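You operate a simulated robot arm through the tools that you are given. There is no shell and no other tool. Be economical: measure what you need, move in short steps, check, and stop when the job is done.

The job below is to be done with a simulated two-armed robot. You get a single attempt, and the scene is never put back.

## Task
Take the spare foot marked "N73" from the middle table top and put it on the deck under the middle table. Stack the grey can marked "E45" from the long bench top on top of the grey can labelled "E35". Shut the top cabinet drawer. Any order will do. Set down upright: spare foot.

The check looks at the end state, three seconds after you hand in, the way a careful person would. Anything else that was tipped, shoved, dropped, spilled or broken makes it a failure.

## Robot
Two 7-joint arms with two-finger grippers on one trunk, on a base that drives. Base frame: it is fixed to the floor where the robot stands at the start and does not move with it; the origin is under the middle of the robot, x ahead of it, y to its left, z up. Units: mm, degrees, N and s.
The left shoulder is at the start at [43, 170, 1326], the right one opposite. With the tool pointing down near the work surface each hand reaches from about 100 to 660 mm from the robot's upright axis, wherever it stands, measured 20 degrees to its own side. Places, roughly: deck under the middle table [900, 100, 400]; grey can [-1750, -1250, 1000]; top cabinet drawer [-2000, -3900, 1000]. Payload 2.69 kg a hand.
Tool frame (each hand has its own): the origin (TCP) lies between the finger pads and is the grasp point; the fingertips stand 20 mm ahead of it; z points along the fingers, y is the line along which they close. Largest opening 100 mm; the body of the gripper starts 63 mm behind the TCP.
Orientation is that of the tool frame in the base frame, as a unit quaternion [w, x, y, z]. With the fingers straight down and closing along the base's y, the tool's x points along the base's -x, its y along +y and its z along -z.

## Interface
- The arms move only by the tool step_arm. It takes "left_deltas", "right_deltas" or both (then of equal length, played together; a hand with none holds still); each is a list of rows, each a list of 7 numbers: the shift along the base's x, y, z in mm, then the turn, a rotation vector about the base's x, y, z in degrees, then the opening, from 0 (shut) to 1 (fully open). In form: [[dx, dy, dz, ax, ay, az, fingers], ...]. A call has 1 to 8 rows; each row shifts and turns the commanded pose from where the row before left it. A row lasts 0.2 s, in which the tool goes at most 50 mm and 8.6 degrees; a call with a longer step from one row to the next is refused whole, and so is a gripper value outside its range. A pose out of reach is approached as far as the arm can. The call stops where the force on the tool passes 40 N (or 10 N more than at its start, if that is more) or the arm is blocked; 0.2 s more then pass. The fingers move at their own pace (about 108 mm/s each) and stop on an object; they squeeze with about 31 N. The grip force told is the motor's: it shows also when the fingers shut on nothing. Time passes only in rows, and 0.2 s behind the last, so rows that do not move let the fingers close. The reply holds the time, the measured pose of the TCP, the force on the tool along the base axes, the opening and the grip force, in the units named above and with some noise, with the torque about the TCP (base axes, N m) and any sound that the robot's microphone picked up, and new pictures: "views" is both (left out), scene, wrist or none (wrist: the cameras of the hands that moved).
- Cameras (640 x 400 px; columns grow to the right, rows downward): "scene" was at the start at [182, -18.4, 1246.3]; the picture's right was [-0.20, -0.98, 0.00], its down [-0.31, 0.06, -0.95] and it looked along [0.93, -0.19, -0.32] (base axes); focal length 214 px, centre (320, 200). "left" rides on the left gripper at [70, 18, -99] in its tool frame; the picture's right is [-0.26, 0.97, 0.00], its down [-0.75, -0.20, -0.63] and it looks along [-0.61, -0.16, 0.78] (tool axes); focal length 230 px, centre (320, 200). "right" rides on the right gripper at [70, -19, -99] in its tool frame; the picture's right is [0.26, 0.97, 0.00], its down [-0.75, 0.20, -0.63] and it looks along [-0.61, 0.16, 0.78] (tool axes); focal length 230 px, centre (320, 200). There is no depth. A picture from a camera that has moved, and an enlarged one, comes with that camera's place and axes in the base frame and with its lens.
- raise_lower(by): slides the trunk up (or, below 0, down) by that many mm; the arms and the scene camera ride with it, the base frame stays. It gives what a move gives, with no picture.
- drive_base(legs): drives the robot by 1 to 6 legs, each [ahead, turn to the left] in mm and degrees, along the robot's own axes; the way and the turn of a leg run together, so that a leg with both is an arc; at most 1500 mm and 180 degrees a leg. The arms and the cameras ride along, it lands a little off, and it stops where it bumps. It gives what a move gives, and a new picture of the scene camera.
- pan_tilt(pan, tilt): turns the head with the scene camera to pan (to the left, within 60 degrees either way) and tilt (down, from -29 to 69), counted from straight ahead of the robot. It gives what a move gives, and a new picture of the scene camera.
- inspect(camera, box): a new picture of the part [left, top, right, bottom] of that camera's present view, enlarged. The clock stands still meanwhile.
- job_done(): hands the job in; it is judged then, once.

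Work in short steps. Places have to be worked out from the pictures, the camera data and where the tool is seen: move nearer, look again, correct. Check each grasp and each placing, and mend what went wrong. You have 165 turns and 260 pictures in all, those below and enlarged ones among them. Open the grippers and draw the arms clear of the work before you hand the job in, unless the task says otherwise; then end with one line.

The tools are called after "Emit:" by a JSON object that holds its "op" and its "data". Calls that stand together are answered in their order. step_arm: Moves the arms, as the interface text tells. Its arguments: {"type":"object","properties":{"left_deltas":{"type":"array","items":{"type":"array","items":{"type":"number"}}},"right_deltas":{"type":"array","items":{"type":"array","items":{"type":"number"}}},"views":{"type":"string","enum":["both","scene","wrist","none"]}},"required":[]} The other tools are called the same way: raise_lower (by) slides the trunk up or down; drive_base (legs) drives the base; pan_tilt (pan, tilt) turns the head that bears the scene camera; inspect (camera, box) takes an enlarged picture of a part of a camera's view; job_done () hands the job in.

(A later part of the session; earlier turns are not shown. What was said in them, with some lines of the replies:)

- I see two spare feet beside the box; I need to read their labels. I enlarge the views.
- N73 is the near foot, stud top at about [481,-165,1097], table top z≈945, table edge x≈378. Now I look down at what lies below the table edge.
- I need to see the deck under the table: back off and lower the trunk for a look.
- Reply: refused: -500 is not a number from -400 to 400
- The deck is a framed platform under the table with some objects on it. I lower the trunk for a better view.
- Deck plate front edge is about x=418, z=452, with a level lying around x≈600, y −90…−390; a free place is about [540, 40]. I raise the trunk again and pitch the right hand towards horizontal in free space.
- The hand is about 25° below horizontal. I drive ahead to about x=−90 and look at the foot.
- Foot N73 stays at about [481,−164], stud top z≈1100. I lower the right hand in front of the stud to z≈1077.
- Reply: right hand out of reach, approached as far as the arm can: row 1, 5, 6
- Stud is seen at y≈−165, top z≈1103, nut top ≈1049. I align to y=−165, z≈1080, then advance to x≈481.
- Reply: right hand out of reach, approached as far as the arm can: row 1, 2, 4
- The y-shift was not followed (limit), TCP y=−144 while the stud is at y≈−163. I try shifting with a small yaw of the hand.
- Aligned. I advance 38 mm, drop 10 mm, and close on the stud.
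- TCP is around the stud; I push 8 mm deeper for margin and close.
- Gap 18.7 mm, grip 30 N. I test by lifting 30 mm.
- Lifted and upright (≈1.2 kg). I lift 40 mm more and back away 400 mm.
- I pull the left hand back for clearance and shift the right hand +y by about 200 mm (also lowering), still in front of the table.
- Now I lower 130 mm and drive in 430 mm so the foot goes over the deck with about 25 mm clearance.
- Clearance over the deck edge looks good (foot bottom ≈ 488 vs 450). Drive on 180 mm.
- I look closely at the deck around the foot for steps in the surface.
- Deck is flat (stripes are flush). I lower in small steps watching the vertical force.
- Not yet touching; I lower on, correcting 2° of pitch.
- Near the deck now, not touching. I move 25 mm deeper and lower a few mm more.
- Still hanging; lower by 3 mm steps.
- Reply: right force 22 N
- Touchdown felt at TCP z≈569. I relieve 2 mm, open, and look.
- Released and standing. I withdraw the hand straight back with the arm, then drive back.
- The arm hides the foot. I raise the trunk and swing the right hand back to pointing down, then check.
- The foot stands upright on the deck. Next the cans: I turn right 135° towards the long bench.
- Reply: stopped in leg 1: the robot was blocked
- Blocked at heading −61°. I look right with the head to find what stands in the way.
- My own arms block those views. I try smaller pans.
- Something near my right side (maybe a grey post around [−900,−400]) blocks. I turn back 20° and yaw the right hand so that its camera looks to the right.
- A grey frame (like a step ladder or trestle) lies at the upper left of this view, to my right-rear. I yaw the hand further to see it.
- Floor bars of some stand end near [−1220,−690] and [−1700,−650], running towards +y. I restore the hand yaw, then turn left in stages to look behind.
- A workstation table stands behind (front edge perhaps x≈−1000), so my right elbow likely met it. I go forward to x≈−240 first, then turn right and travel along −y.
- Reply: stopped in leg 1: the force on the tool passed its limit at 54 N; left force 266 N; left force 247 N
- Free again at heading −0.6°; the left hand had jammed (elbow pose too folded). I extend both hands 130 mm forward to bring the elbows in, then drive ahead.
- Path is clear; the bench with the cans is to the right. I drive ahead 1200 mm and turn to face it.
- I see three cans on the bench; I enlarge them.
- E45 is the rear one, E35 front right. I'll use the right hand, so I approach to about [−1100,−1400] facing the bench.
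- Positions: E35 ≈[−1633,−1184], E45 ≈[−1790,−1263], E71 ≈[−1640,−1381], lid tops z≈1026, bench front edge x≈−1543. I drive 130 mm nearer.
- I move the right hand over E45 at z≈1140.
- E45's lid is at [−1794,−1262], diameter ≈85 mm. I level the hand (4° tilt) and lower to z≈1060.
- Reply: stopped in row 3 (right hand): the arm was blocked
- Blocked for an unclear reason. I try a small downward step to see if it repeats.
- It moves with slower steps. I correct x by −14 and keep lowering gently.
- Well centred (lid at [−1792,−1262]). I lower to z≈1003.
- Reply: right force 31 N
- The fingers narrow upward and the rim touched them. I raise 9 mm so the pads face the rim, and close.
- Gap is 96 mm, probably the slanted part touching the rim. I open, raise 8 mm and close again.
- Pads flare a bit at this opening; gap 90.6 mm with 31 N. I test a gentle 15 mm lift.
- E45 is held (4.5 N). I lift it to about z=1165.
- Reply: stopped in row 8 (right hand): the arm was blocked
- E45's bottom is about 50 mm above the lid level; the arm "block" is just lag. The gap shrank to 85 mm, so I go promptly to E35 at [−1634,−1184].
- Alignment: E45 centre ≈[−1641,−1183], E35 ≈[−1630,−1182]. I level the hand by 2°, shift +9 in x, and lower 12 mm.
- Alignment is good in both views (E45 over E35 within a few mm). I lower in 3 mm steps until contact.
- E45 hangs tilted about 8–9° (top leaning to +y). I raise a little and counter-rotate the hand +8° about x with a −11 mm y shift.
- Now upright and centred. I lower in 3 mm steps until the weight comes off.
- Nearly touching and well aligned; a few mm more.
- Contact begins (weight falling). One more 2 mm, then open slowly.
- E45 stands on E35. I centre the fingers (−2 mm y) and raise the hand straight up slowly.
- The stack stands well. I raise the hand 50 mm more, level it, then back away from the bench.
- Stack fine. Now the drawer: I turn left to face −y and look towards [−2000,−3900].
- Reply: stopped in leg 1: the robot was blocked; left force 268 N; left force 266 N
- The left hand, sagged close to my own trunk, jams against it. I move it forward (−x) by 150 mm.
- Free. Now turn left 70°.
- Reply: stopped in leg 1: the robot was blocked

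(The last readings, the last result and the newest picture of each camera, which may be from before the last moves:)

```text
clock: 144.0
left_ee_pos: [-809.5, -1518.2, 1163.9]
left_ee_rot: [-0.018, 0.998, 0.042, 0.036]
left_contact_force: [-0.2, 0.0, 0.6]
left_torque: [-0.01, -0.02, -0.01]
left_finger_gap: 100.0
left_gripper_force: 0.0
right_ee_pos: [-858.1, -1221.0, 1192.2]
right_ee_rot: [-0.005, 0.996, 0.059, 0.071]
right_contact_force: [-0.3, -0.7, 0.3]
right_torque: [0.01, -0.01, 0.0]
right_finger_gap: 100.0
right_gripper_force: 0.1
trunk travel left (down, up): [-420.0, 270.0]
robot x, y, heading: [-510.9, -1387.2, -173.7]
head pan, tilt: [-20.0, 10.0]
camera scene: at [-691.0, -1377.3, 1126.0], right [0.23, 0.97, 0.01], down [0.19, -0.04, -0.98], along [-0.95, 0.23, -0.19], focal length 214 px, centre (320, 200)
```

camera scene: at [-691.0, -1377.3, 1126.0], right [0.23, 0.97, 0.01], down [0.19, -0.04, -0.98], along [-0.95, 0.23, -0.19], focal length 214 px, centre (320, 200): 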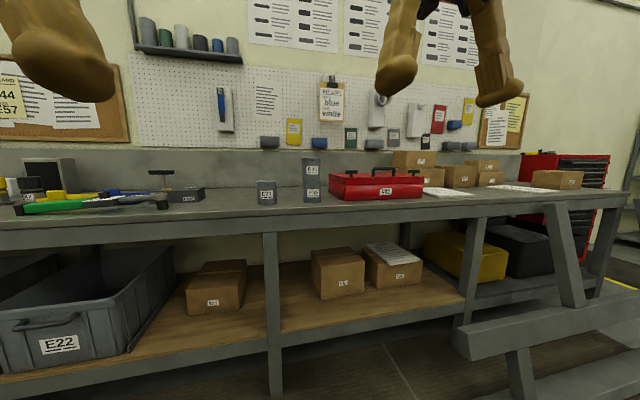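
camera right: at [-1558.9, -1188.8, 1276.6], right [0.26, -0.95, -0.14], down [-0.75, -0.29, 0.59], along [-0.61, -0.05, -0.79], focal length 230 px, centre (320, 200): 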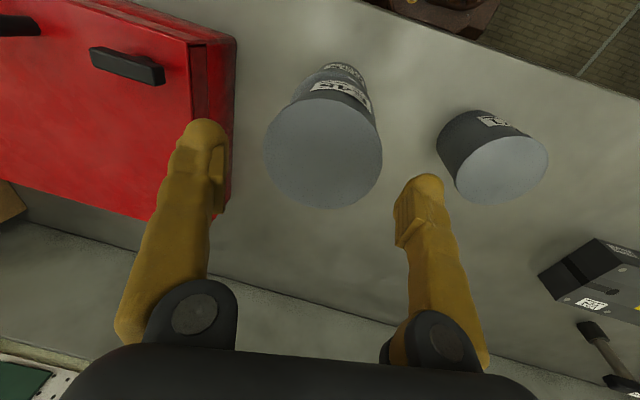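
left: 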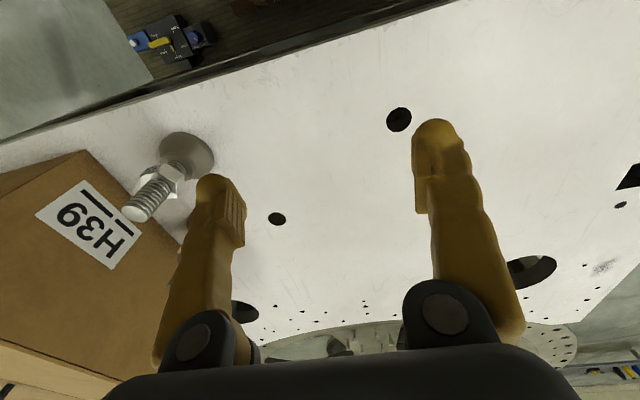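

Blocked again near x≈−510 with no hand force; earlier turns at x≈−250 worked. I back up 260 mm and try the turn there.

Emit:
{"op": "drive_base", "data": {"legs": [[-260, 0]]}}

Emit:
{"op": "pan_tilt", "data": {"pan": 30, "tilt": 30}}

```text
clock: 145.9
left_ee_pos: [-544.8, -1488.4, 1164.2]
left_ee_rot: [-0.019, 0.998, 0.041, 0.035]
left_contact_force: [0.3, 0.2, 0.8]
left_torque: [-0.02, 0.05, -0.01]
left_finger_gap: 100.0
left_gripper_force: 0.0
right_ee_pos: [-593.5, -1190.5, 1192.0]
right_ee_rot: [-0.005, 0.996, 0.059, 0.07]
right_contact_force: [0.1, 0.4, 0.5]
right_torque: [-0.02, 0.01, 0.02]
right_finger_gap: 100.0
right_gripper_force: 0.0
trunk travel left (down, up): [-420.0, 270.0]
robot x, y, heading: [-250.9, -1359.0, -173.8]
head pan, tilt: [-20.0, 10.0]
camera scene: at [-426.7, -1347.2, 1126.2], right [0.24, 0.97, 0.01], down [0.18, -0.04, -0.98], along [-0.95, 0.23, -0.19], focal length 214 px, centre (320, 200)
```

scene: 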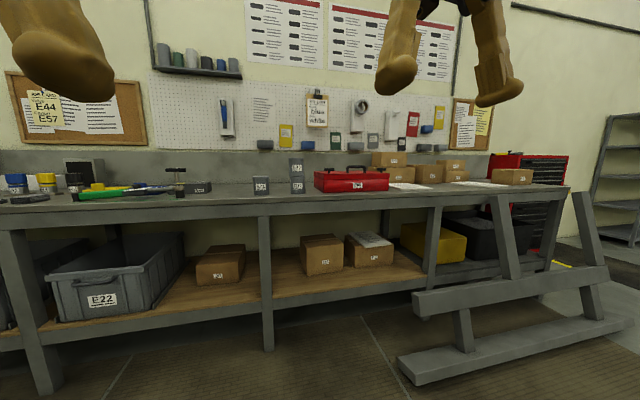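

```text
clock: 147.1
left_ee_pos: [-527.4, -1487.5, 1160.3]
left_ee_rot: [-0.018, 0.998, 0.042, 0.043]
left_contact_force: [-0.2, -0.6, 0.1]
left_torque: [-0.02, -0.02, -0.01]
left_finger_gap: 100.1
left_gripper_force: 0.1
right_ee_pos: [-576.5, -1188.8, 1179.4]
right_ee_rot: [-0.007, 0.994, 0.059, 0.096]
right_contact_force: [-0.2, 0.2, 0.4]
right_torque: [0.0, 0.01, -0.01]
right_finger_gap: 100.0
right_gripper_force: 0.1
trunk travel left (down, up): [-420.0, 270.0]
robot x, y, heading: [-249.5, -1363.3, -173.7]
head pan, tilt: [30.0, 30.0]
camera scene: at [-409.9, -1422.8, 1093.8], right [-0.59, 0.81, -0.01], down [0.42, 0.3, -0.86], along [-0.69, -0.51, -0.51], focal length 214 px, centre (320, 200)
```

scene: 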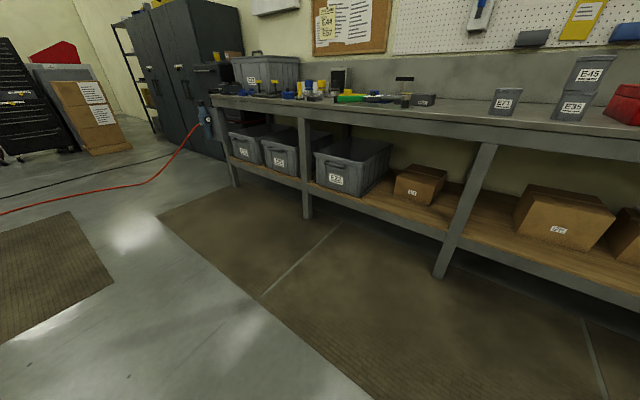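

Nothing blocking visible here. I turn left 50° in this place.

Emit:
{"op": "drive_base", "data": {"legs": [[0, 55]]}}

Emit:
{"op": "pan_tilt", "data": {"pan": 0, "tilt": 15}}

```text
clock: 150.0
left_ee_pos: [-304.9, -1663.6, 1163.7]
left_ee_rot: [-0.033, 0.865, 0.5, 0.024]
left_contact_force: [-0.8, 0.6, 0.3]
left_torque: [0.0, 0.03, -0.01]
left_finger_gap: 99.8
left_gripper_force: 0.2
right_ee_pos: [-575.4, -1534.7, 1191.8]
right_ee_rot: [-0.038, 0.854, 0.515, 0.062]
right_contact_force: [-0.3, 0.0, -0.1]
right_torque: [-0.03, 0.01, 0.01]
right_finger_gap: 100.0
right_gripper_force: 0.0
trunk travel left (down, up): [-420.0, 270.0]
robot x, y, heading: [-253.7, -1358.3, -118.3]
head pan, tilt: [30.0, 30.0]
camera scene: at [-291.8, -1527.8, 1093.8], right [-1.0, -0.03, -0.01], down [-0.01, 0.51, -0.86], along [0.03, -0.86, -0.51], focal length 214 px, centre (320, 200)
```

scene: 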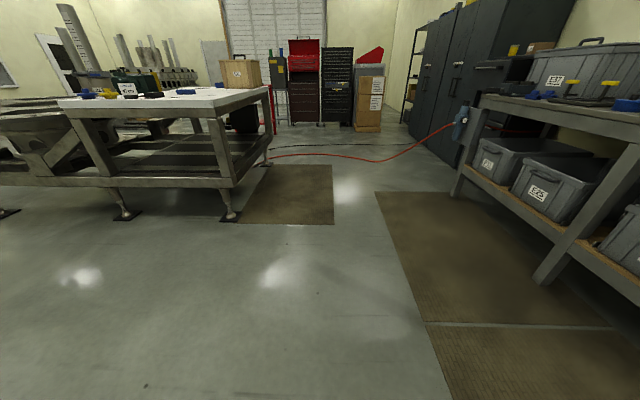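

```text
clock: 150.9
left_ee_pos: [-295.5, -1646.2, 1155.0]
left_ee_rot: [-0.044, 0.863, 0.501, 0.042]
left_contact_force: [0.1, 0.1, 0.1]
left_torque: [-0.01, -0.01, 0.01]
left_finger_gap: 100.0
left_gripper_force: 0.0
right_ee_pos: [-566.5, -1518.6, 1180.0]
right_ee_rot: [-0.051, 0.852, 0.514, 0.082]
right_contact_force: [-0.2, -0.2, 0.4]
right_torque: [-0.01, -0.03, 0.01]
right_finger_gap: 99.8
right_gripper_force: 0.0
trunk travel left (down, up): [-420.0, 270.0]
robot x, y, heading: [-251.5, -1358.0, -118.2]
head pan, tilt: [0.0, 15.0]
camera scene: at [-339.3, -1520.5, 1117.6], right [-0.88, 0.47, 0.0], down [0.13, 0.24, -0.96], along [-0.45, -0.85, -0.28], focal length 214 px, centre (320, 200)
```

scene: 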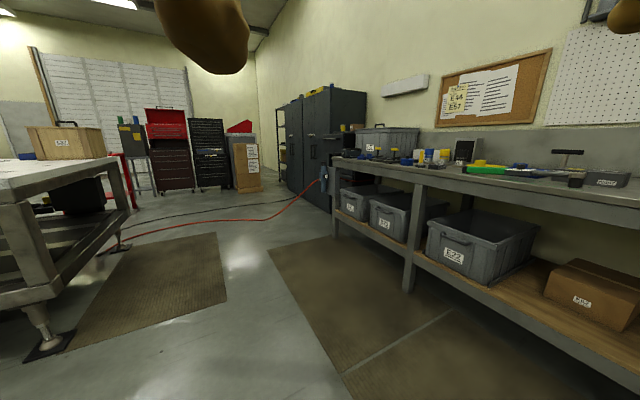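

I zoom in on the cabinets.

Emit:
{"op": "inspect", "data": {"camera": "scene", "box": [260, 70, 440, 230]}}

```text
2.50 times, centred on (350, 150) of scene
camera zoom: at [-339.3, -1520.5, 1117.6], right [-0.88, 0.47, 0.0], down [0.13, 0.24, -0.96], along [-0.45, -0.85, -0.28], focal length 536 px, centre (245, 325)
```

zoom: 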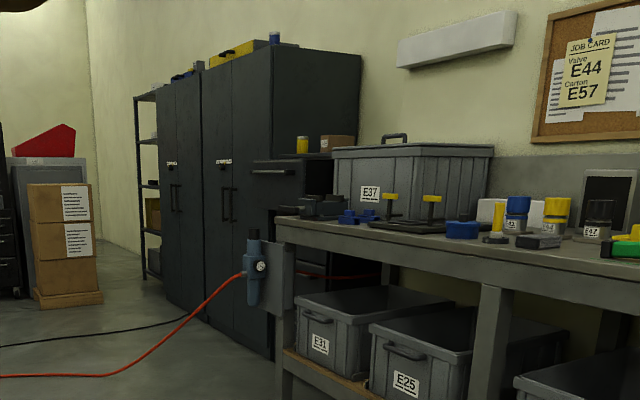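

An open top drawer sits between the bench end and the tall lockers, front around [−1800,−3900,1100]; a red hose hangs nearby. I drive nearer to look, to about [−650,−2800].

Emit:
{"op": "drive_base", "data": {"legs": [[0, 13], [1450, 0]]}}

Emit:
{"op": "pan_tilt", "data": {"pan": -25, "tilt": 20}}

```text
clock: 158.9
left_ee_pos: [-601.4, -3038.1, 1157.6]
left_ee_rot: [-0.046, 0.799, 0.598, 0.033]
left_contact_force: [0.2, 0.0, -0.5]
left_torque: [0.04, 0.02, 0.0]
left_finger_gap: 100.0
left_gripper_force: 0.0
right_ee_pos: [-895.8, -2974.8, 1179.1]
right_ee_rot: [-0.063, 0.787, 0.609, 0.079]
right_contact_force: [0.1, -0.2, -0.2]
right_torque: [0.01, 0.02, -0.01]
right_finger_gap: 99.8
right_gripper_force: 0.1
trunk travel left (down, up): [-420.0, 270.0]
robot x, y, heading: [-625.7, -2749.5, -105.0]
head pan, tilt: [0.0, 15.0]
camera scene: at [-667.0, -2926.7, 1119.1], right [-0.97, 0.26, 0.01], down [0.06, 0.27, -0.96], along [-0.25, -0.93, -0.28], focal length 214 px, centre (320, 200)
```

scene: 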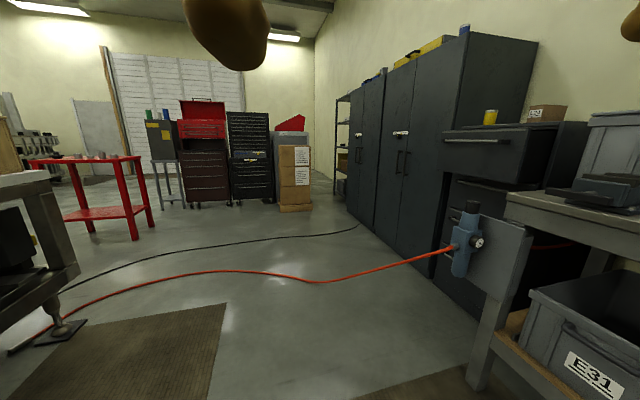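

```text
clock: 159.8
left_ee_pos: [-603.2, -3016.3, 1151.1]
left_ee_rot: [-0.053, 0.798, 0.598, 0.049]
left_contact_force: [-0.3, -0.5, 0.5]
left_torque: [-0.01, 0.0, 0.0]
left_finger_gap: 99.8
left_gripper_force: 0.1
right_ee_pos: [-896.8, -2954.8, 1164.7]
right_ee_rot: [-0.078, 0.783, 0.608, 0.103]
right_contact_force: [0.2, 0.6, -0.1]
right_torque: [0.03, -0.01, -0.04]
right_finger_gap: 100.1
right_gripper_force: 0.0
trunk travel left (down, up): [-420.0, 270.0]
robot x, y, heading: [-624.2, -2746.1, -105.1]
head pan, tilt: [-25.0, 20.0]
camera scene: at [-702.2, -2907.6, 1111.5], right [-0.77, 0.64, 0.02], down [0.22, 0.28, -0.94], along [-0.6, -0.71, -0.35], focal length 214 px, centre (320, 200)
```

scene: 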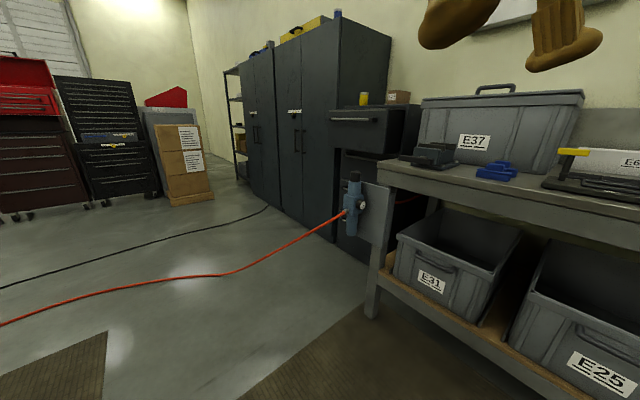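

The drawer front is about [−1745,−3640…−4040, 930…1180], and must go back to x≈−2000. A hose drapes from the reel at the bench end to the floor near [−994,−4353]; I'll stay on this side of it. I drive to about [−950,−3450] and turn towards the drawer.

Emit:
{"op": "drive_base", "data": {"legs": [[0, -10], [770, 0]]}}

Emit:
{"op": "drive_base", "data": {"legs": [[0, -45]]}}

Emit:
{"op": "pan_tilt", "data": {"pan": 0, "tilt": 25}}

```text
clock: 164.6
left_ee_pos: [-962.4, -3709.1, 1146.4]
left_ee_rot: [-0.054, 0.844, 0.53, 0.064]
left_contact_force: [0.0, 0.1, -3.2]
left_torque: [0.0, -0.01, 0.02]
left_finger_gap: 100.3
left_gripper_force: 0.1
right_ee_pos: [-1242.8, -3599.2, 1160.8]
right_ee_rot: [-0.073, 0.829, 0.542, 0.116]
right_contact_force: [0.2, -0.5, -2.4]
right_torque: [0.07, -0.03, -0.02]
right_finger_gap: 99.8
right_gripper_force: 0.0
trunk travel left (down, up): [-420.0, 270.0]
robot x, y, heading: [-945.0, -3441.3, -114.2]
head pan, tilt: [-25.0, 20.0]
camera scene: at [-1050.6, -3590.7, 1111.2], right [-0.65, 0.76, 0.01], down [0.26, 0.24, -0.93], along [-0.71, -0.61, -0.36], focal length 214 px, centre (320, 200)
```

scene: 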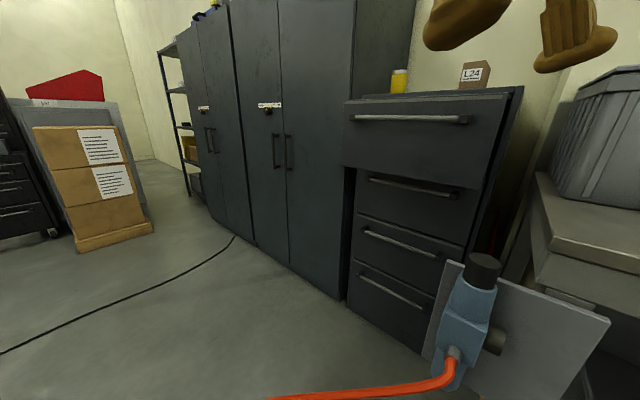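

```text
clock: 167.1
left_ee_pos: [-1121.0, -3611.1, 1149.9]
left_ee_rot: [-0.023, 0.982, 0.176, 0.071]
left_contact_force: [-0.1, 0.0, -0.3]
left_torque: [-0.03, 0.01, 0.01]
left_finger_gap: 99.9
left_gripper_force: 0.1
right_ee_pos: [-1246.9, -3335.8, 1159.1]
right_ee_rot: [-0.023, 0.971, 0.192, 0.139]
right_contact_force: [0.2, 0.8, -0.5]
right_torque: [-0.01, 0.02, 0.02]
right_finger_gap: 100.1
right_gripper_force: 0.0
trunk travel left (down, up): [-420.0, 270.0]
robot x, y, heading: [-941.7, -3440.9, -158.1]
head pan, tilt: [-25.0, 20.0]
camera scene: at [-1116.4, -3480.2, 1111.6], right [0.06, 1.0, 0.01], down [0.35, -0.01, -0.94], along [-0.93, 0.06, -0.35], focal length 214 px, centre (320, 200)
```

scene: 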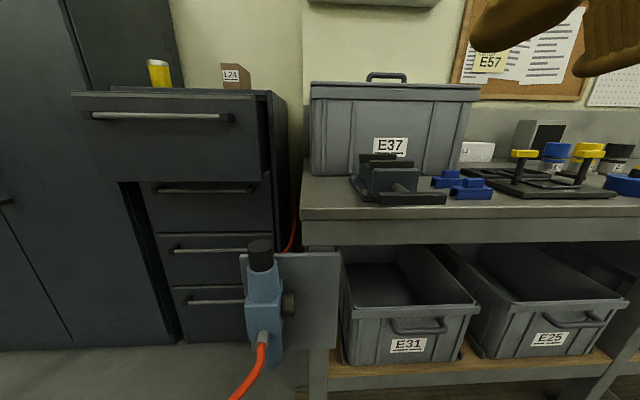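

```text
clock: 168.0
left_ee_pos: [-1105.0, -3597.9, 1144.2]
left_ee_rot: [-0.021, 0.981, 0.175, 0.086]
left_contact_force: [-0.4, -0.5, 0.5]
left_torque: [0.01, 0.0, 0.04]
left_finger_gap: 100.2
left_gripper_force: 0.0
right_ee_pos: [-1228.9, -3323.7, 1145.1]
right_ee_rot: [-0.026, 0.966, 0.193, 0.169]
right_contact_force: [-0.2, -0.1, -0.5]
right_torque: [0.04, -0.03, 0.02]
right_finger_gap: 100.0
right_gripper_force: 0.0
trunk travel left (down, up): [-420.0, 270.0]
robot x, y, heading: [-943.1, -3445.9, -158.4]
head pan, tilt: [0.0, 25.0]
camera scene: at [-1109.3, -3520.8, 1102.9], right [-0.37, 0.93, 0.01], down [0.4, 0.17, -0.9], along [-0.84, -0.33, -0.44], focal length 214 px, centre (320, 200)
```

scene: 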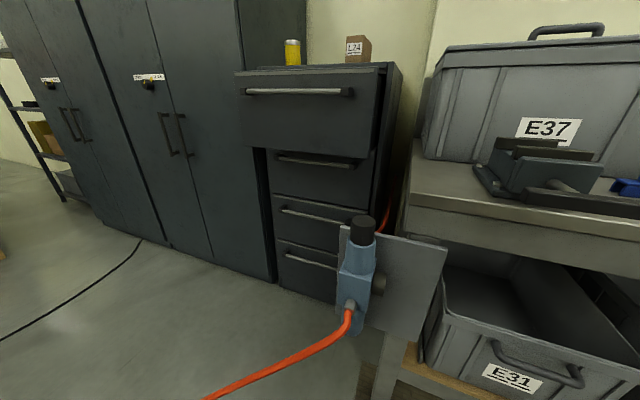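

Refined: open drawer handle at x≈−1765, y −3690…−4055, z≈1111; closed handles at x≈−1908. So ~145 mm to push. I move to about [−1100,−3510] facing −x, to use the left hand above the hose.

Emit:
{"op": "drive_base", "data": {"legs": [[170, 0], [0, -21]]}}

```text
clock: 170.6
left_ee_pos: [-1300.9, -3592.7, 1153.0]
left_ee_rot: [-0.006, 0.998, 0.001, 0.066]
left_contact_force: [0.3, 0.4, 0.4]
left_torque: [0.0, 0.01, 0.01]
left_finger_gap: 100.0
left_gripper_force: 0.1
right_ee_pos: [-1324.0, -3291.5, 1159.1]
right_ee_rot: [0.005, 0.991, 0.018, 0.131]
right_contact_force: [0.9, 0.7, 0.1]
right_torque: [0.0, 0.01, -0.02]
right_finger_gap: 100.0
right_gripper_force: 0.0
trunk travel left (down, up): [-420.0, 270.0]
robot x, y, heading: [-1098.4, -3509.2, -178.5]
head pan, tilt: [0.0, 25.0]
camera scene: at [-1255.6, -3521.6, 1106.8], right [-0.02, 1.0, 0.01], down [0.42, 0.02, -0.91], along [-0.91, -0.02, -0.42], focal length 214 px, centre (320, 200)
```

scene: 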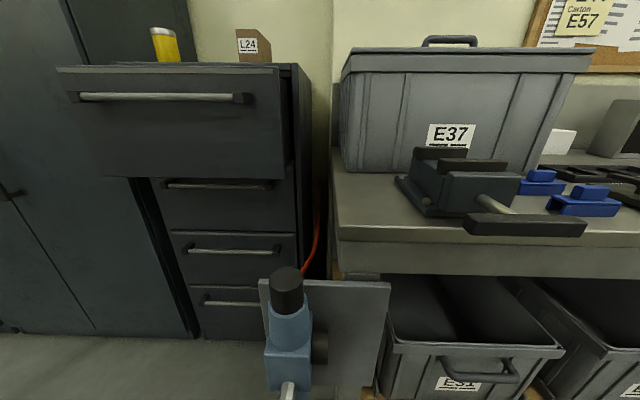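

I extend the left hand forward-left while pitching it towards horizontal, fingers closing.

Emit:
{"op": "step_arm", "data": {"left_deltas": [[-30, -20, 0, 0, 8.5, 0, 0], [-30, -20, 0, 0, 8.5, 0, 0], [-30, -20, 0, 0, 8.5, 0, 0], [-30, -20, -10, 0, 8.5, 0, 0], [-30, -20, -10, 0, 8.5, 0, 0], [-30, -20, -10, 0, 8.5, 0, 0], [-30, -20, -10, 0, 8.5, 0, 0], [-20, -20, -10, 0, 8.5, 0, 0]], "views": "both"}}

```text
clock: 172.3
left_ee_pos: [-1546.8, -3748.8, 1106.0]
left_ee_rot: [0.001, 0.861, 0.006, -0.508]
left_contact_force: [-0.6, 0.8, 0.5]
left_torque: [0.0, 0.01, -0.01]
left_finger_gap: 0.0
left_gripper_force: 29.6
right_ee_pos: [-1328.7, -3284.3, 1151.2]
right_ee_rot: [0.01, 0.989, 0.019, 0.147]
right_contact_force: [0.7, 0.0, 0.5]
right_torque: [-0.01, 0.04, -0.03]
right_finger_gap: 100.0
right_gripper_force: 0.1
trunk travel left (down, up): [-420.0, 270.0]
robot x, y, heading: [-1099.7, -3512.6, -178.7]
head pan, tilt: [0.0, 25.0]
camera scene: at [-1278.3, -3521.7, 1103.4], right [-0.02, 1.0, 0.01], down [0.44, 0.02, -0.9], along [-0.9, -0.02, -0.44], focal length 214 px, centre (320, 200)
camera left: at [-1426.2, -3767.0, 1094.2], right [-0.11, -0.97, 0.22], down [0.18, 0.2, 0.96], along [-0.98, 0.15, 0.16], focal length 230 px, centre (320, 200)
```

scene: 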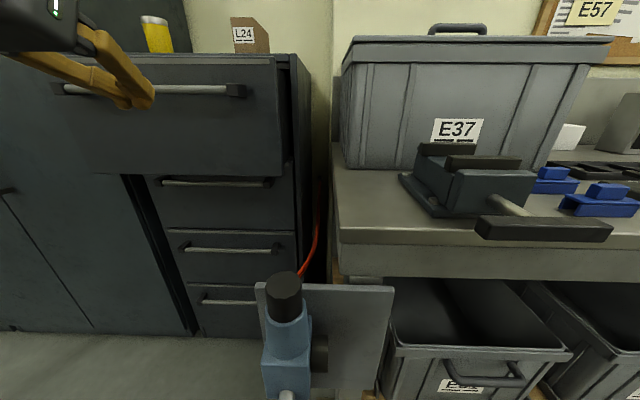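
left: 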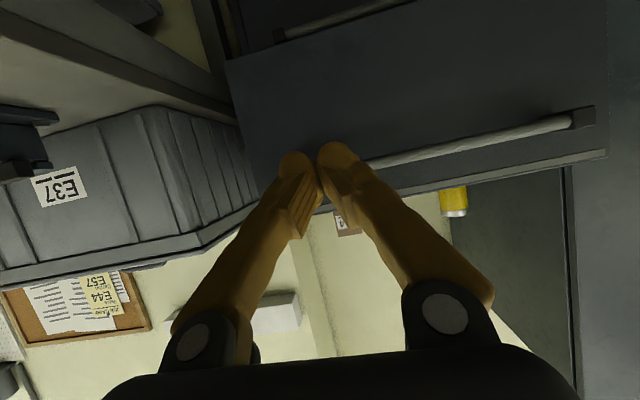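

The left hand is closed and points forward-down. I lower it, shift toward the drawer's middle and advance to just before the front.

Emit:
{"op": "step_arm", "data": {"left_deltas": [[-20, -12, -12, 0, 4, 0, 0], [-25, -12, -12, 0, 4, 0, 0], [-25, -12, -12, 0, 4, 0, 0], [-25, -12, -12, 0, 0, 0, 0], [-25, -12, -10, 0, 0, 0, 0], [-25, -10, 0, 0, 0, 0, 0], [-25, 0, 0, 0, 0, 0, 0], [0, 0, 0, 0, 0, 0, 0]], "views": "both"}}

```text
clock: 174.2
left_ee_pos: [-1673.7, -3798.6, 1060.4]
left_ee_rot: [-0.002, 0.835, 0.0, -0.551]
left_contact_force: [0.3, -0.6, 0.1]
left_torque: [-0.01, 0.01, -0.04]
left_finger_gap: 0.0
left_gripper_force: 29.8
left hand out of reach, approached as far as the arm can: row 2, 3
right_ee_pos: [-1331.3, -3284.7, 1151.7]
right_ee_rot: [0.009, 0.989, 0.02, 0.148]
right_contact_force: [0.2, -0.4, 0.8]
right_torque: [0.02, 0.0, 0.02]
right_finger_gap: 100.0
right_gripper_force: 0.1
trunk travel left (down, up): [-420.0, 270.0]
robot x, y, heading: [-1095.0, -3509.7, -178.5]
head pan, tilt: [0.0, 25.0]
camera scene: at [-1280.2, -3522.7, 1103.0], right [-0.02, 1.0, 0.01], down [0.44, 0.02, -0.9], along [-0.9, -0.02, -0.44], focal length 214 px, centre (320, 200)
camera left: at [-1556.1, -3818.9, 1035.4], right [-0.1, -0.97, 0.23], down [0.28, 0.2, 0.94], along [-0.95, 0.17, 0.25], focal length 230 px, centre (320, 200)
```

scene: 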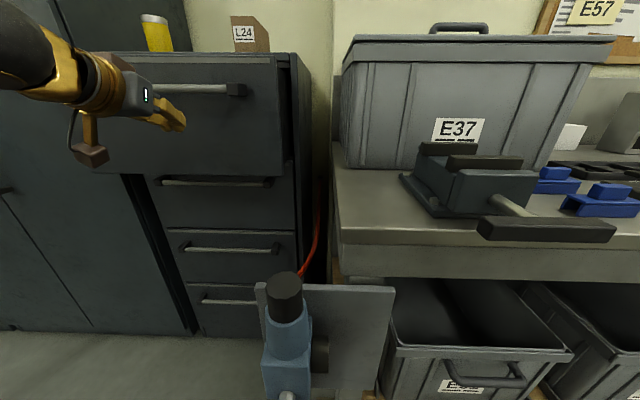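
left: 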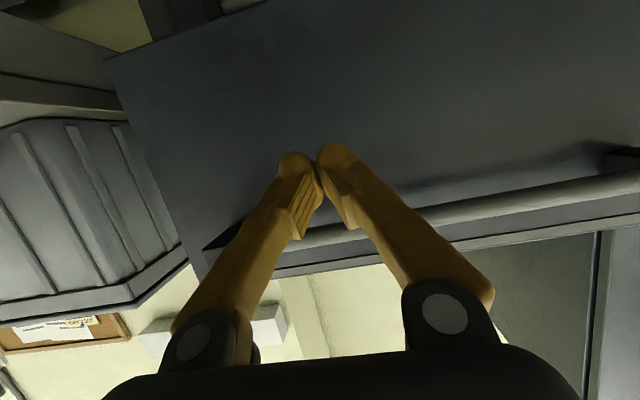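

The closed tip is below the handle, ~100 mm from the face. I push on slowly in −x.

Emit:
{"op": "step_arm", "data": {"left_deltas": [[-15, 0, -2, 0, 0, 0, 0], [-18, 0, -2, 0, 0, 0, 0], [-18, 0, -2, 0, 0, 0, 0], [-18, 0, 0, 0, 0, 0, 0], [-15, 0, 0, 0, 0, 0, 0], [-15, 0, 0, 0, 0, 0, 0], [-12, 0, 0, 0, 0, 0, 0], [-10, 0, 0, 0, 0, 0, 0]], "views": "scene"}}

```text
clock: 175.9
left_ee_pos: [-1797.6, -3797.2, 1054.6]
left_ee_rot: [-0.002, 0.834, 0.0, -0.551]
left_contact_force: [0.2, 0.7, 0.2]
left_torque: [-0.01, -0.02, -0.01]
left_finger_gap: 0.1
left_gripper_force: 29.3
right_ee_pos: [-1331.7, -3284.8, 1151.3]
right_ee_rot: [0.009, 0.989, 0.02, 0.149]
right_contact_force: [-0.3, 0.5, 0.8]
right_torque: [0.0, 0.0, 0.0]
right_finger_gap: 100.2
right_gripper_force: 0.1
trunk travel left (down, up): [-420.0, 270.0]
robot x, y, heading: [-1098.6, -3507.9, -178.6]
head pan, tilt: [0.0, 25.0]
camera scene: at [-1280.6, -3522.3, 1103.0], right [-0.02, 1.0, 0.01], down [0.44, 0.02, -0.9], along [-0.9, -0.02, -0.44], focal length 214 px, centre (320, 200)
```

scene: 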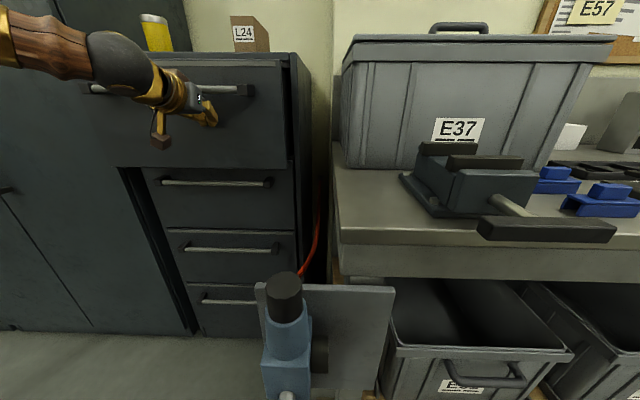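

The drawer starts to move (little force). I push on.

Emit:
{"op": "step_arm", "data": {"left_deltas": [[-12, 0, 0, 0, 0, 0, 0], [-14, 0, 0, 0, 0, 0, 0], [-14, 0, 0, 0, 0, 0, 0], [-14, 0, 0, 0, 0, 0, 0], [-14, 0, 0, 0, 0, 0, 0], [0, 0, 0, 0, 0, 0, 0]], "views": "scene"}}

```text
clock: 177.3
left_ee_pos: [-1868.6, -3798.0, 1056.8]
left_ee_rot: [-0.003, 0.832, -0.001, -0.554]
left_contact_force: [0.0, 0.1, 1.1]
left_torque: [-0.02, -0.01, 0.03]
left_finger_gap: 0.2
left_gripper_force: 29.4
right_ee_pos: [-1331.4, -3285.1, 1151.2]
right_ee_rot: [0.009, 0.989, 0.02, 0.149]
right_contact_force: [-0.5, 0.4, 0.3]
right_torque: [0.01, -0.01, -0.03]
right_finger_gap: 100.0
right_gripper_force: 0.0
trunk travel left (down, up): [-420.0, 270.0]
robot x, y, heading: [-1097.2, -3508.7, -178.4]
head pan, tilt: [0.0, 25.0]
camera scene: at [-1280.5, -3522.5, 1103.0], right [-0.02, 1.0, 0.01], down [0.44, 0.02, -0.9], along [-0.9, -0.02, -0.44], focal length 214 px, centre (320, 200)
```

scene: 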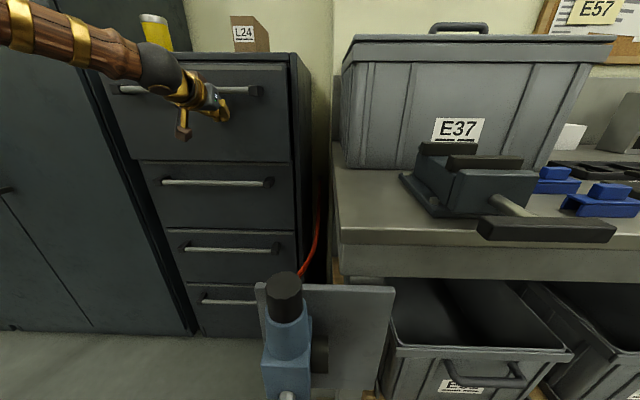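

Nearly closed. I push further until the end stop gives force.

Emit:
{"op": "step_arm", "data": {"left_deltas": [[-8, 0, 0, 0, 0, 0, 0], [-8, 0, 0, 0, 0, 0, 0], [-8, 0, 0, 0, 0, 0, 0], [-8, 0, 0, 0, 0, 0, 0], [-8, 0, 0, 0, 0, 0, 0], [-6, 0, 0, 0, 0, 0, 0], [0, 0, 0, 0, 0, 0, 0]], "views": "scene"}}

Emit:
{"op": "inspect", "data": {"camera": "scene", "box": [90, 20, 330, 220]}}

```text
clock: 178.9
left_ee_pos: [-1897.5, -3795.9, 1061.3]
left_ee_rot: [-0.002, 0.831, -0.001, -0.556]
left_contact_force: [22.6, -4.0, 6.5]
left_torque: [0.01, 0.2, 0.07]
left_finger_gap: 5.7
left_gripper_force: 28.8
right_ee_pos: [-1323.5, -3283.5, 1157.9]
right_ee_rot: [0.009, 0.991, 0.019, 0.13]
right_contact_force: [0.1, 0.9, 0.3]
right_torque: [0.01, 0.0, 0.03]
right_finger_gap: 100.3
right_gripper_force: 0.0
trunk travel left (down, up): [-420.0, 270.0]
robot x, y, heading: [-1097.2, -3512.1, -178.7]
head pan, tilt: [0.0, 25.0]
camera scene: at [-1247.5, -3521.8, 1108.1], right [-0.02, 1.0, 0.01], down [0.41, 0.02, -0.91], along [-0.91, -0.02, -0.41], focal length 214 px, centre (320, 200)
```

scene: 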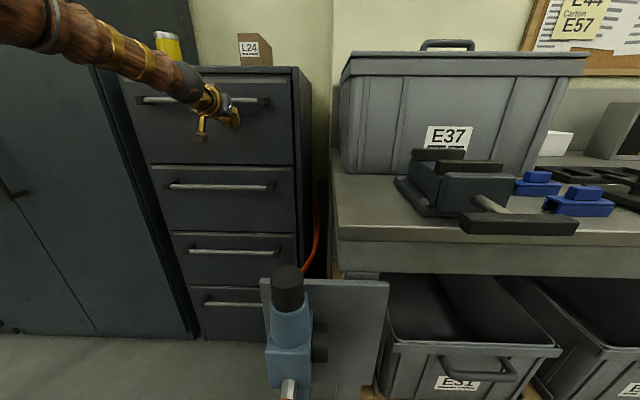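

```text
2.00 times, centred on (210, 120) of scene
camera zoom: at [-1247.5, -3521.8, 1108.1], right [-0.02, 1.0, 0.01], down [0.41, 0.02, -0.91], along [-0.91, -0.02, -0.41], focal length 429 px, centre (540, 360)
```

zoom: 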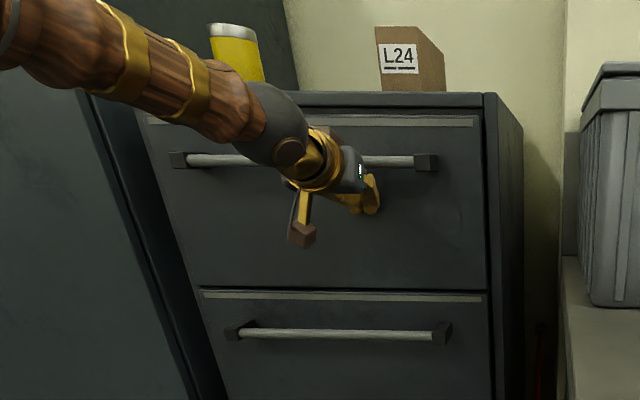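

The drawer looks flush and the end stop pushes back with 22 N. I withdraw the hand and check.

Emit:
{"op": "step_arm", "data": {"left_deltas": [[15, 0, 0, 0, 0, 0, 0], [25, 0, 0, 0, 0, 0, 0], [30, 0, 3, 0, 0, 0, 0], [35, 0, 3, 0, 0, 0, 0], [35, 5, 3, 0, 0, 0, 0], [35, 5, 3, 0, 0, 0, 0], [35, 5, 3, 0, 0, 0, 0], [0, 0, 0, 0, 0, 0, 0]], "views": "scene"}}

Emit:
{"op": "inspect", "data": {"camera": "left", "box": [0, 0, 640, 400]}}

```text
clock: 179.5
left_ee_pos: [-1896.9, -3789.1, 1048.0]
left_ee_rot: [0.001, 0.838, -0.004, -0.546]
left_contact_force: [1.9, -1.3, -3.9]
left_torque: [0.05, 0.36, -0.11]
left_finger_gap: 0.3
left_gripper_force: 29.5
right_ee_pos: [-1339.5, -3277.1, 1150.3]
right_ee_rot: [0.013, 0.99, 0.02, 0.142]
right_contact_force: [0.6, -0.3, 0.6]
right_torque: [-0.01, 0.08, 0.01]
right_finger_gap: 100.0
right_gripper_force: 0.1
trunk travel left (down, up): [-420.0, 270.0]
robot x, y, heading: [-1098.1, -3508.8, -178.7]
head pan, tilt: [0.0, 25.0]
stopped in row 2 (left hand): the force on the tool passed its limit at 80 N (the readings are from after the stop); the commanded pose is now the measured one
camera scene: at [-1280.8, -3523.2, 1102.7], right [-0.03, 1.0, 0.01], down [0.44, 0.02, -0.9], along [-0.9, -0.02, -0.44], focal length 214 px, centre (320, 200)
```

scene: 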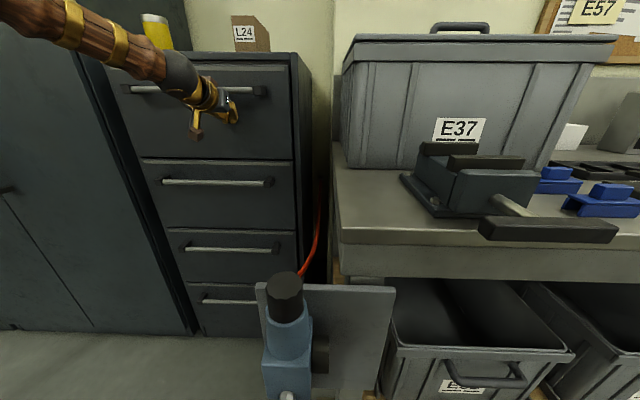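

```text
1.00 times, centred on (320, 200) of left (not enlarged: the box is as wide or as high as the picture)
camera zoom: at [-1778.4, -3809.7, 1025.6], right [-0.11, -0.96, 0.24], down [0.28, 0.2, 0.94], along [-0.95, 0.17, 0.24], focal length 230 px, centre (320, 200)
```

zoom: 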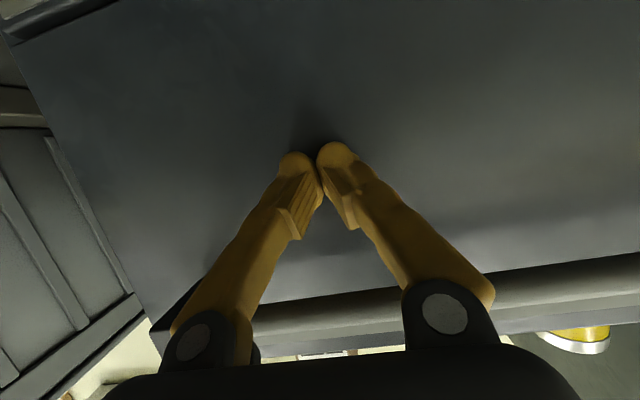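

The hand rebounded against the face (force spike). I retry the withdrawal with slow steps.

Emit:
{"op": "step_arm", "data": {"left_deltas": [[4, 0, 0, 0, 0, 0, 0], [8, 0, 0, 0, 0, 0, 0], [10, 0, 0, 0, 0, 0, 0], [12, 0, 0, 0, 0, 0, 0], [15, 0, 0, 0, 0, 0, 0], [15, 0, 0, 0, 0, 0, 0], [15, 0, 0, 0, 0, 0, 0], [0, 0, 0, 0, 0, 0, 0]], "views": "scene"}}

```text
clock: 181.3
left_ee_pos: [-1808.4, -3787.8, 1054.0]
left_ee_rot: [0.0, 0.836, -0.004, -0.549]
left_contact_force: [-0.7, 0.6, -1.0]
left_torque: [0.01, -0.01, 0.03]
left_finger_gap: 0.0
left_gripper_force: 29.4
right_ee_pos: [-1332.4, -3277.8, 1147.8]
right_ee_rot: [0.013, 0.988, 0.018, 0.154]
right_contact_force: [0.0, -0.8, -0.4]
right_torque: [0.0, 0.02, 0.0]
right_finger_gap: 100.2
right_gripper_force: 0.1
trunk travel left (down, up): [-420.0, 270.0]
robot x, y, heading: [-1097.5, -3509.5, -179.0]
head pan, tilt: [0.0, 25.0]
camera scene: at [-1280.8, -3522.2, 1103.0], right [-0.02, 1.0, 0.01], down [0.44, 0.02, -0.9], along [-0.9, -0.02, -0.44], focal length 214 px, centre (320, 200)
```

scene: 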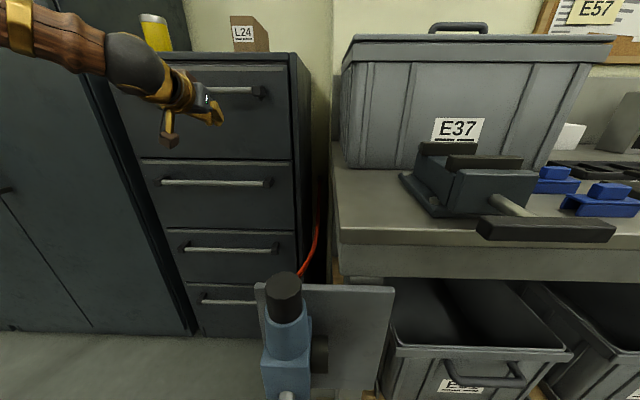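

Clear now. I withdraw further and inspect whether the drawer is flush.

Emit:
{"op": "step_arm", "data": {"left_deltas": [[25, 0, 0, 0, 0, 0, 0], [25, 0, 5, 0, 0, 0, 0], [30, 0, 5, 0, 0, 0, 0.3], [30, 0, 5, 0, 0, 0, 0.6], [30, 0, 5, 0, 0, 0, 1], [30, 0, 5, 0, 0, 0, 1], [0, 0, 0, 0, 0, 0, 1]], "views": "wrist"}}

Emit:
{"op": "inspect", "data": {"camera": "scene", "box": [100, 30, 330, 210]}}

```text
clock: 182.9
left_ee_pos: [-1638.1, -3787.9, 1081.2]
left_ee_rot: [-0.001, 0.836, -0.005, -0.549]
left_contact_force: [0.1, 0.3, 1.3]
left_torque: [-0.01, 0.02, -0.02]
left_finger_gap: 99.9
left_gripper_force: 0.1
right_ee_pos: [-1332.1, -3275.9, 1145.9]
right_ee_rot: [0.013, 0.988, 0.02, 0.154]
right_contact_force: [-1.2, 0.0, -0.3]
right_torque: [-0.01, -0.01, -0.02]
right_finger_gap: 100.1
right_gripper_force: 0.1
trunk travel left (down, up): [-420.0, 270.0]
robot x, y, heading: [-1100.2, -3507.1, -178.8]
head pan, tilt: [0.0, 25.0]
camera left: at [-1519.1, -3809.9, 1056.3], right [-0.11, -0.96, 0.24], down [0.28, 0.2, 0.94], along [-0.95, 0.17, 0.25], focal length 230 px, centre (320, 200)
```

left: 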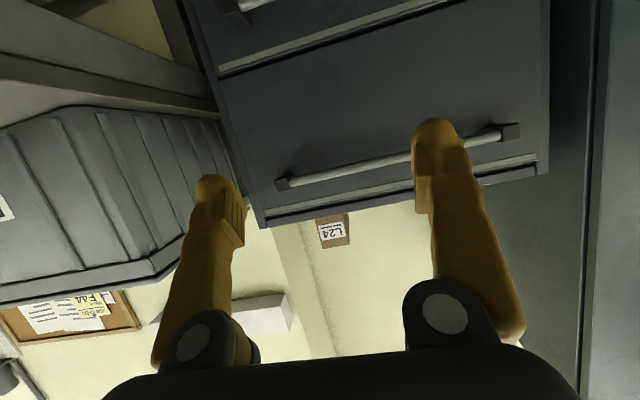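

```text
2.22 times, centred on (215, 120) of scene
camera zoom: at [-1280.8, -3522.3, 1102.9], right [-0.02, 1.0, 0.01], down [0.44, 0.02, -0.9], along [-0.9, -0.02, -0.44], focal length 477 px, centre (553, 378)
```

zoom: 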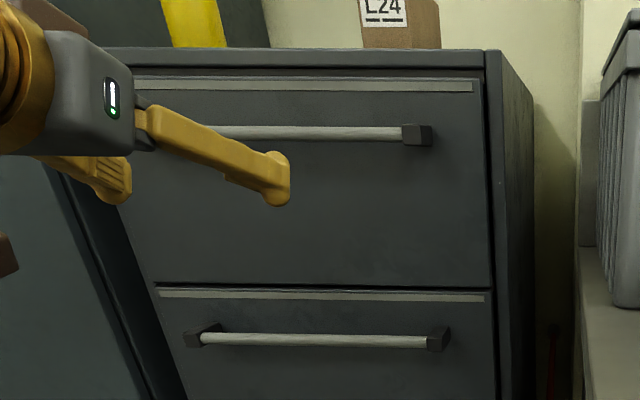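

The top drawer's trim and handle line up in depth with the closed second drawer, so it is shut; cup and box on the cabinet stand undisturbed. I back away to clear the arms.

Emit:
{"op": "drive_base", "data": {"legs": [[-350, 0]]}}

Emit:
{"op": "inspect", "data": {"camera": "scene", "box": [60, 30, 360, 250]}}

```text
clock: 185.1
left_ee_pos: [-1301.6, -3780.7, 1073.3]
left_ee_rot: [-0.002, 0.839, -0.005, -0.544]
left_contact_force: [-0.4, -1.1, -0.5]
left_torque: [-0.01, 0.02, -0.03]
left_finger_gap: 99.9
left_gripper_force: 0.0
right_ee_pos: [-997.7, -3268.4, 1151.9]
right_ee_rot: [0.013, 0.99, 0.017, 0.14]
right_contact_force: [-0.6, 0.3, 0.3]
right_torque: [0.01, 0.01, 0.01]
right_finger_gap: 100.0
right_gripper_force: 0.1
trunk travel left (down, up): [-420.0, 270.0]
robot x, y, heading: [-749.1, -3498.8, -178.9]
head pan, tilt: [0.0, 25.0]
camera scene: at [-927.1, -3506.1, 1102.4], right [-0.02, 1.0, 0.0], down [0.43, 0.01, -0.9], along [-0.9, -0.02, -0.43], focal length 214 px, centre (320, 200)
```

scene: 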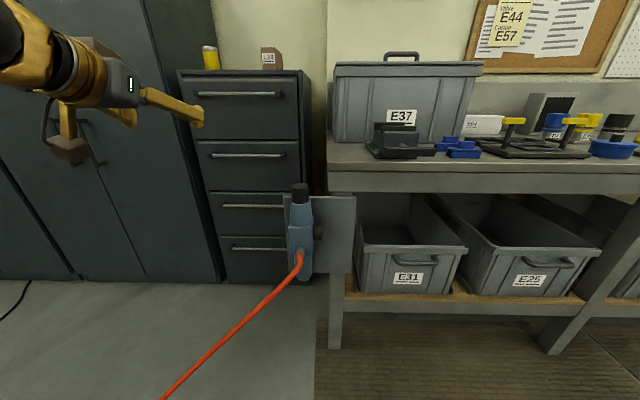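

```text
1.82 times, centred on (210, 140) of scene
camera zoom: at [-927.1, -3506.1, 1102.4], right [-0.02, 1.0, 0.0], down [0.43, 0.01, -0.9], along [-0.9, -0.02, -0.43], focal length 390 px, centre (520, 309)
```

zoom: 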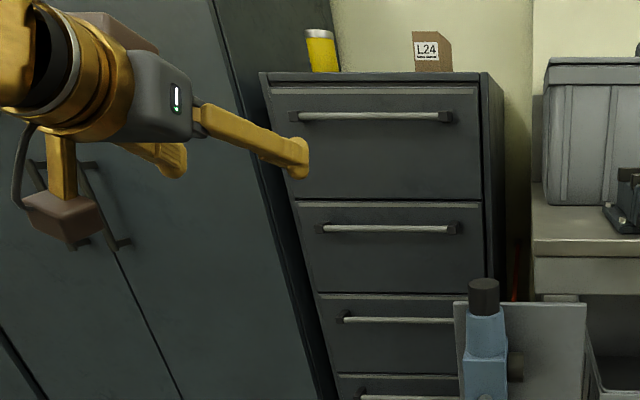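

The drawer is flush with the others, the can stack and the foot were seen standing, the grippers are open and the arms are clear. I hand in.

Emit:
{"op": "job_done", "data": {}}

```text
The job is handed in.
```

The job is handed in, and each part looked right when I last checked it: foot N73 stands upright on the deck under the middle table, can E45 is stacked on can E35, and the top cabinet drawer is shut.
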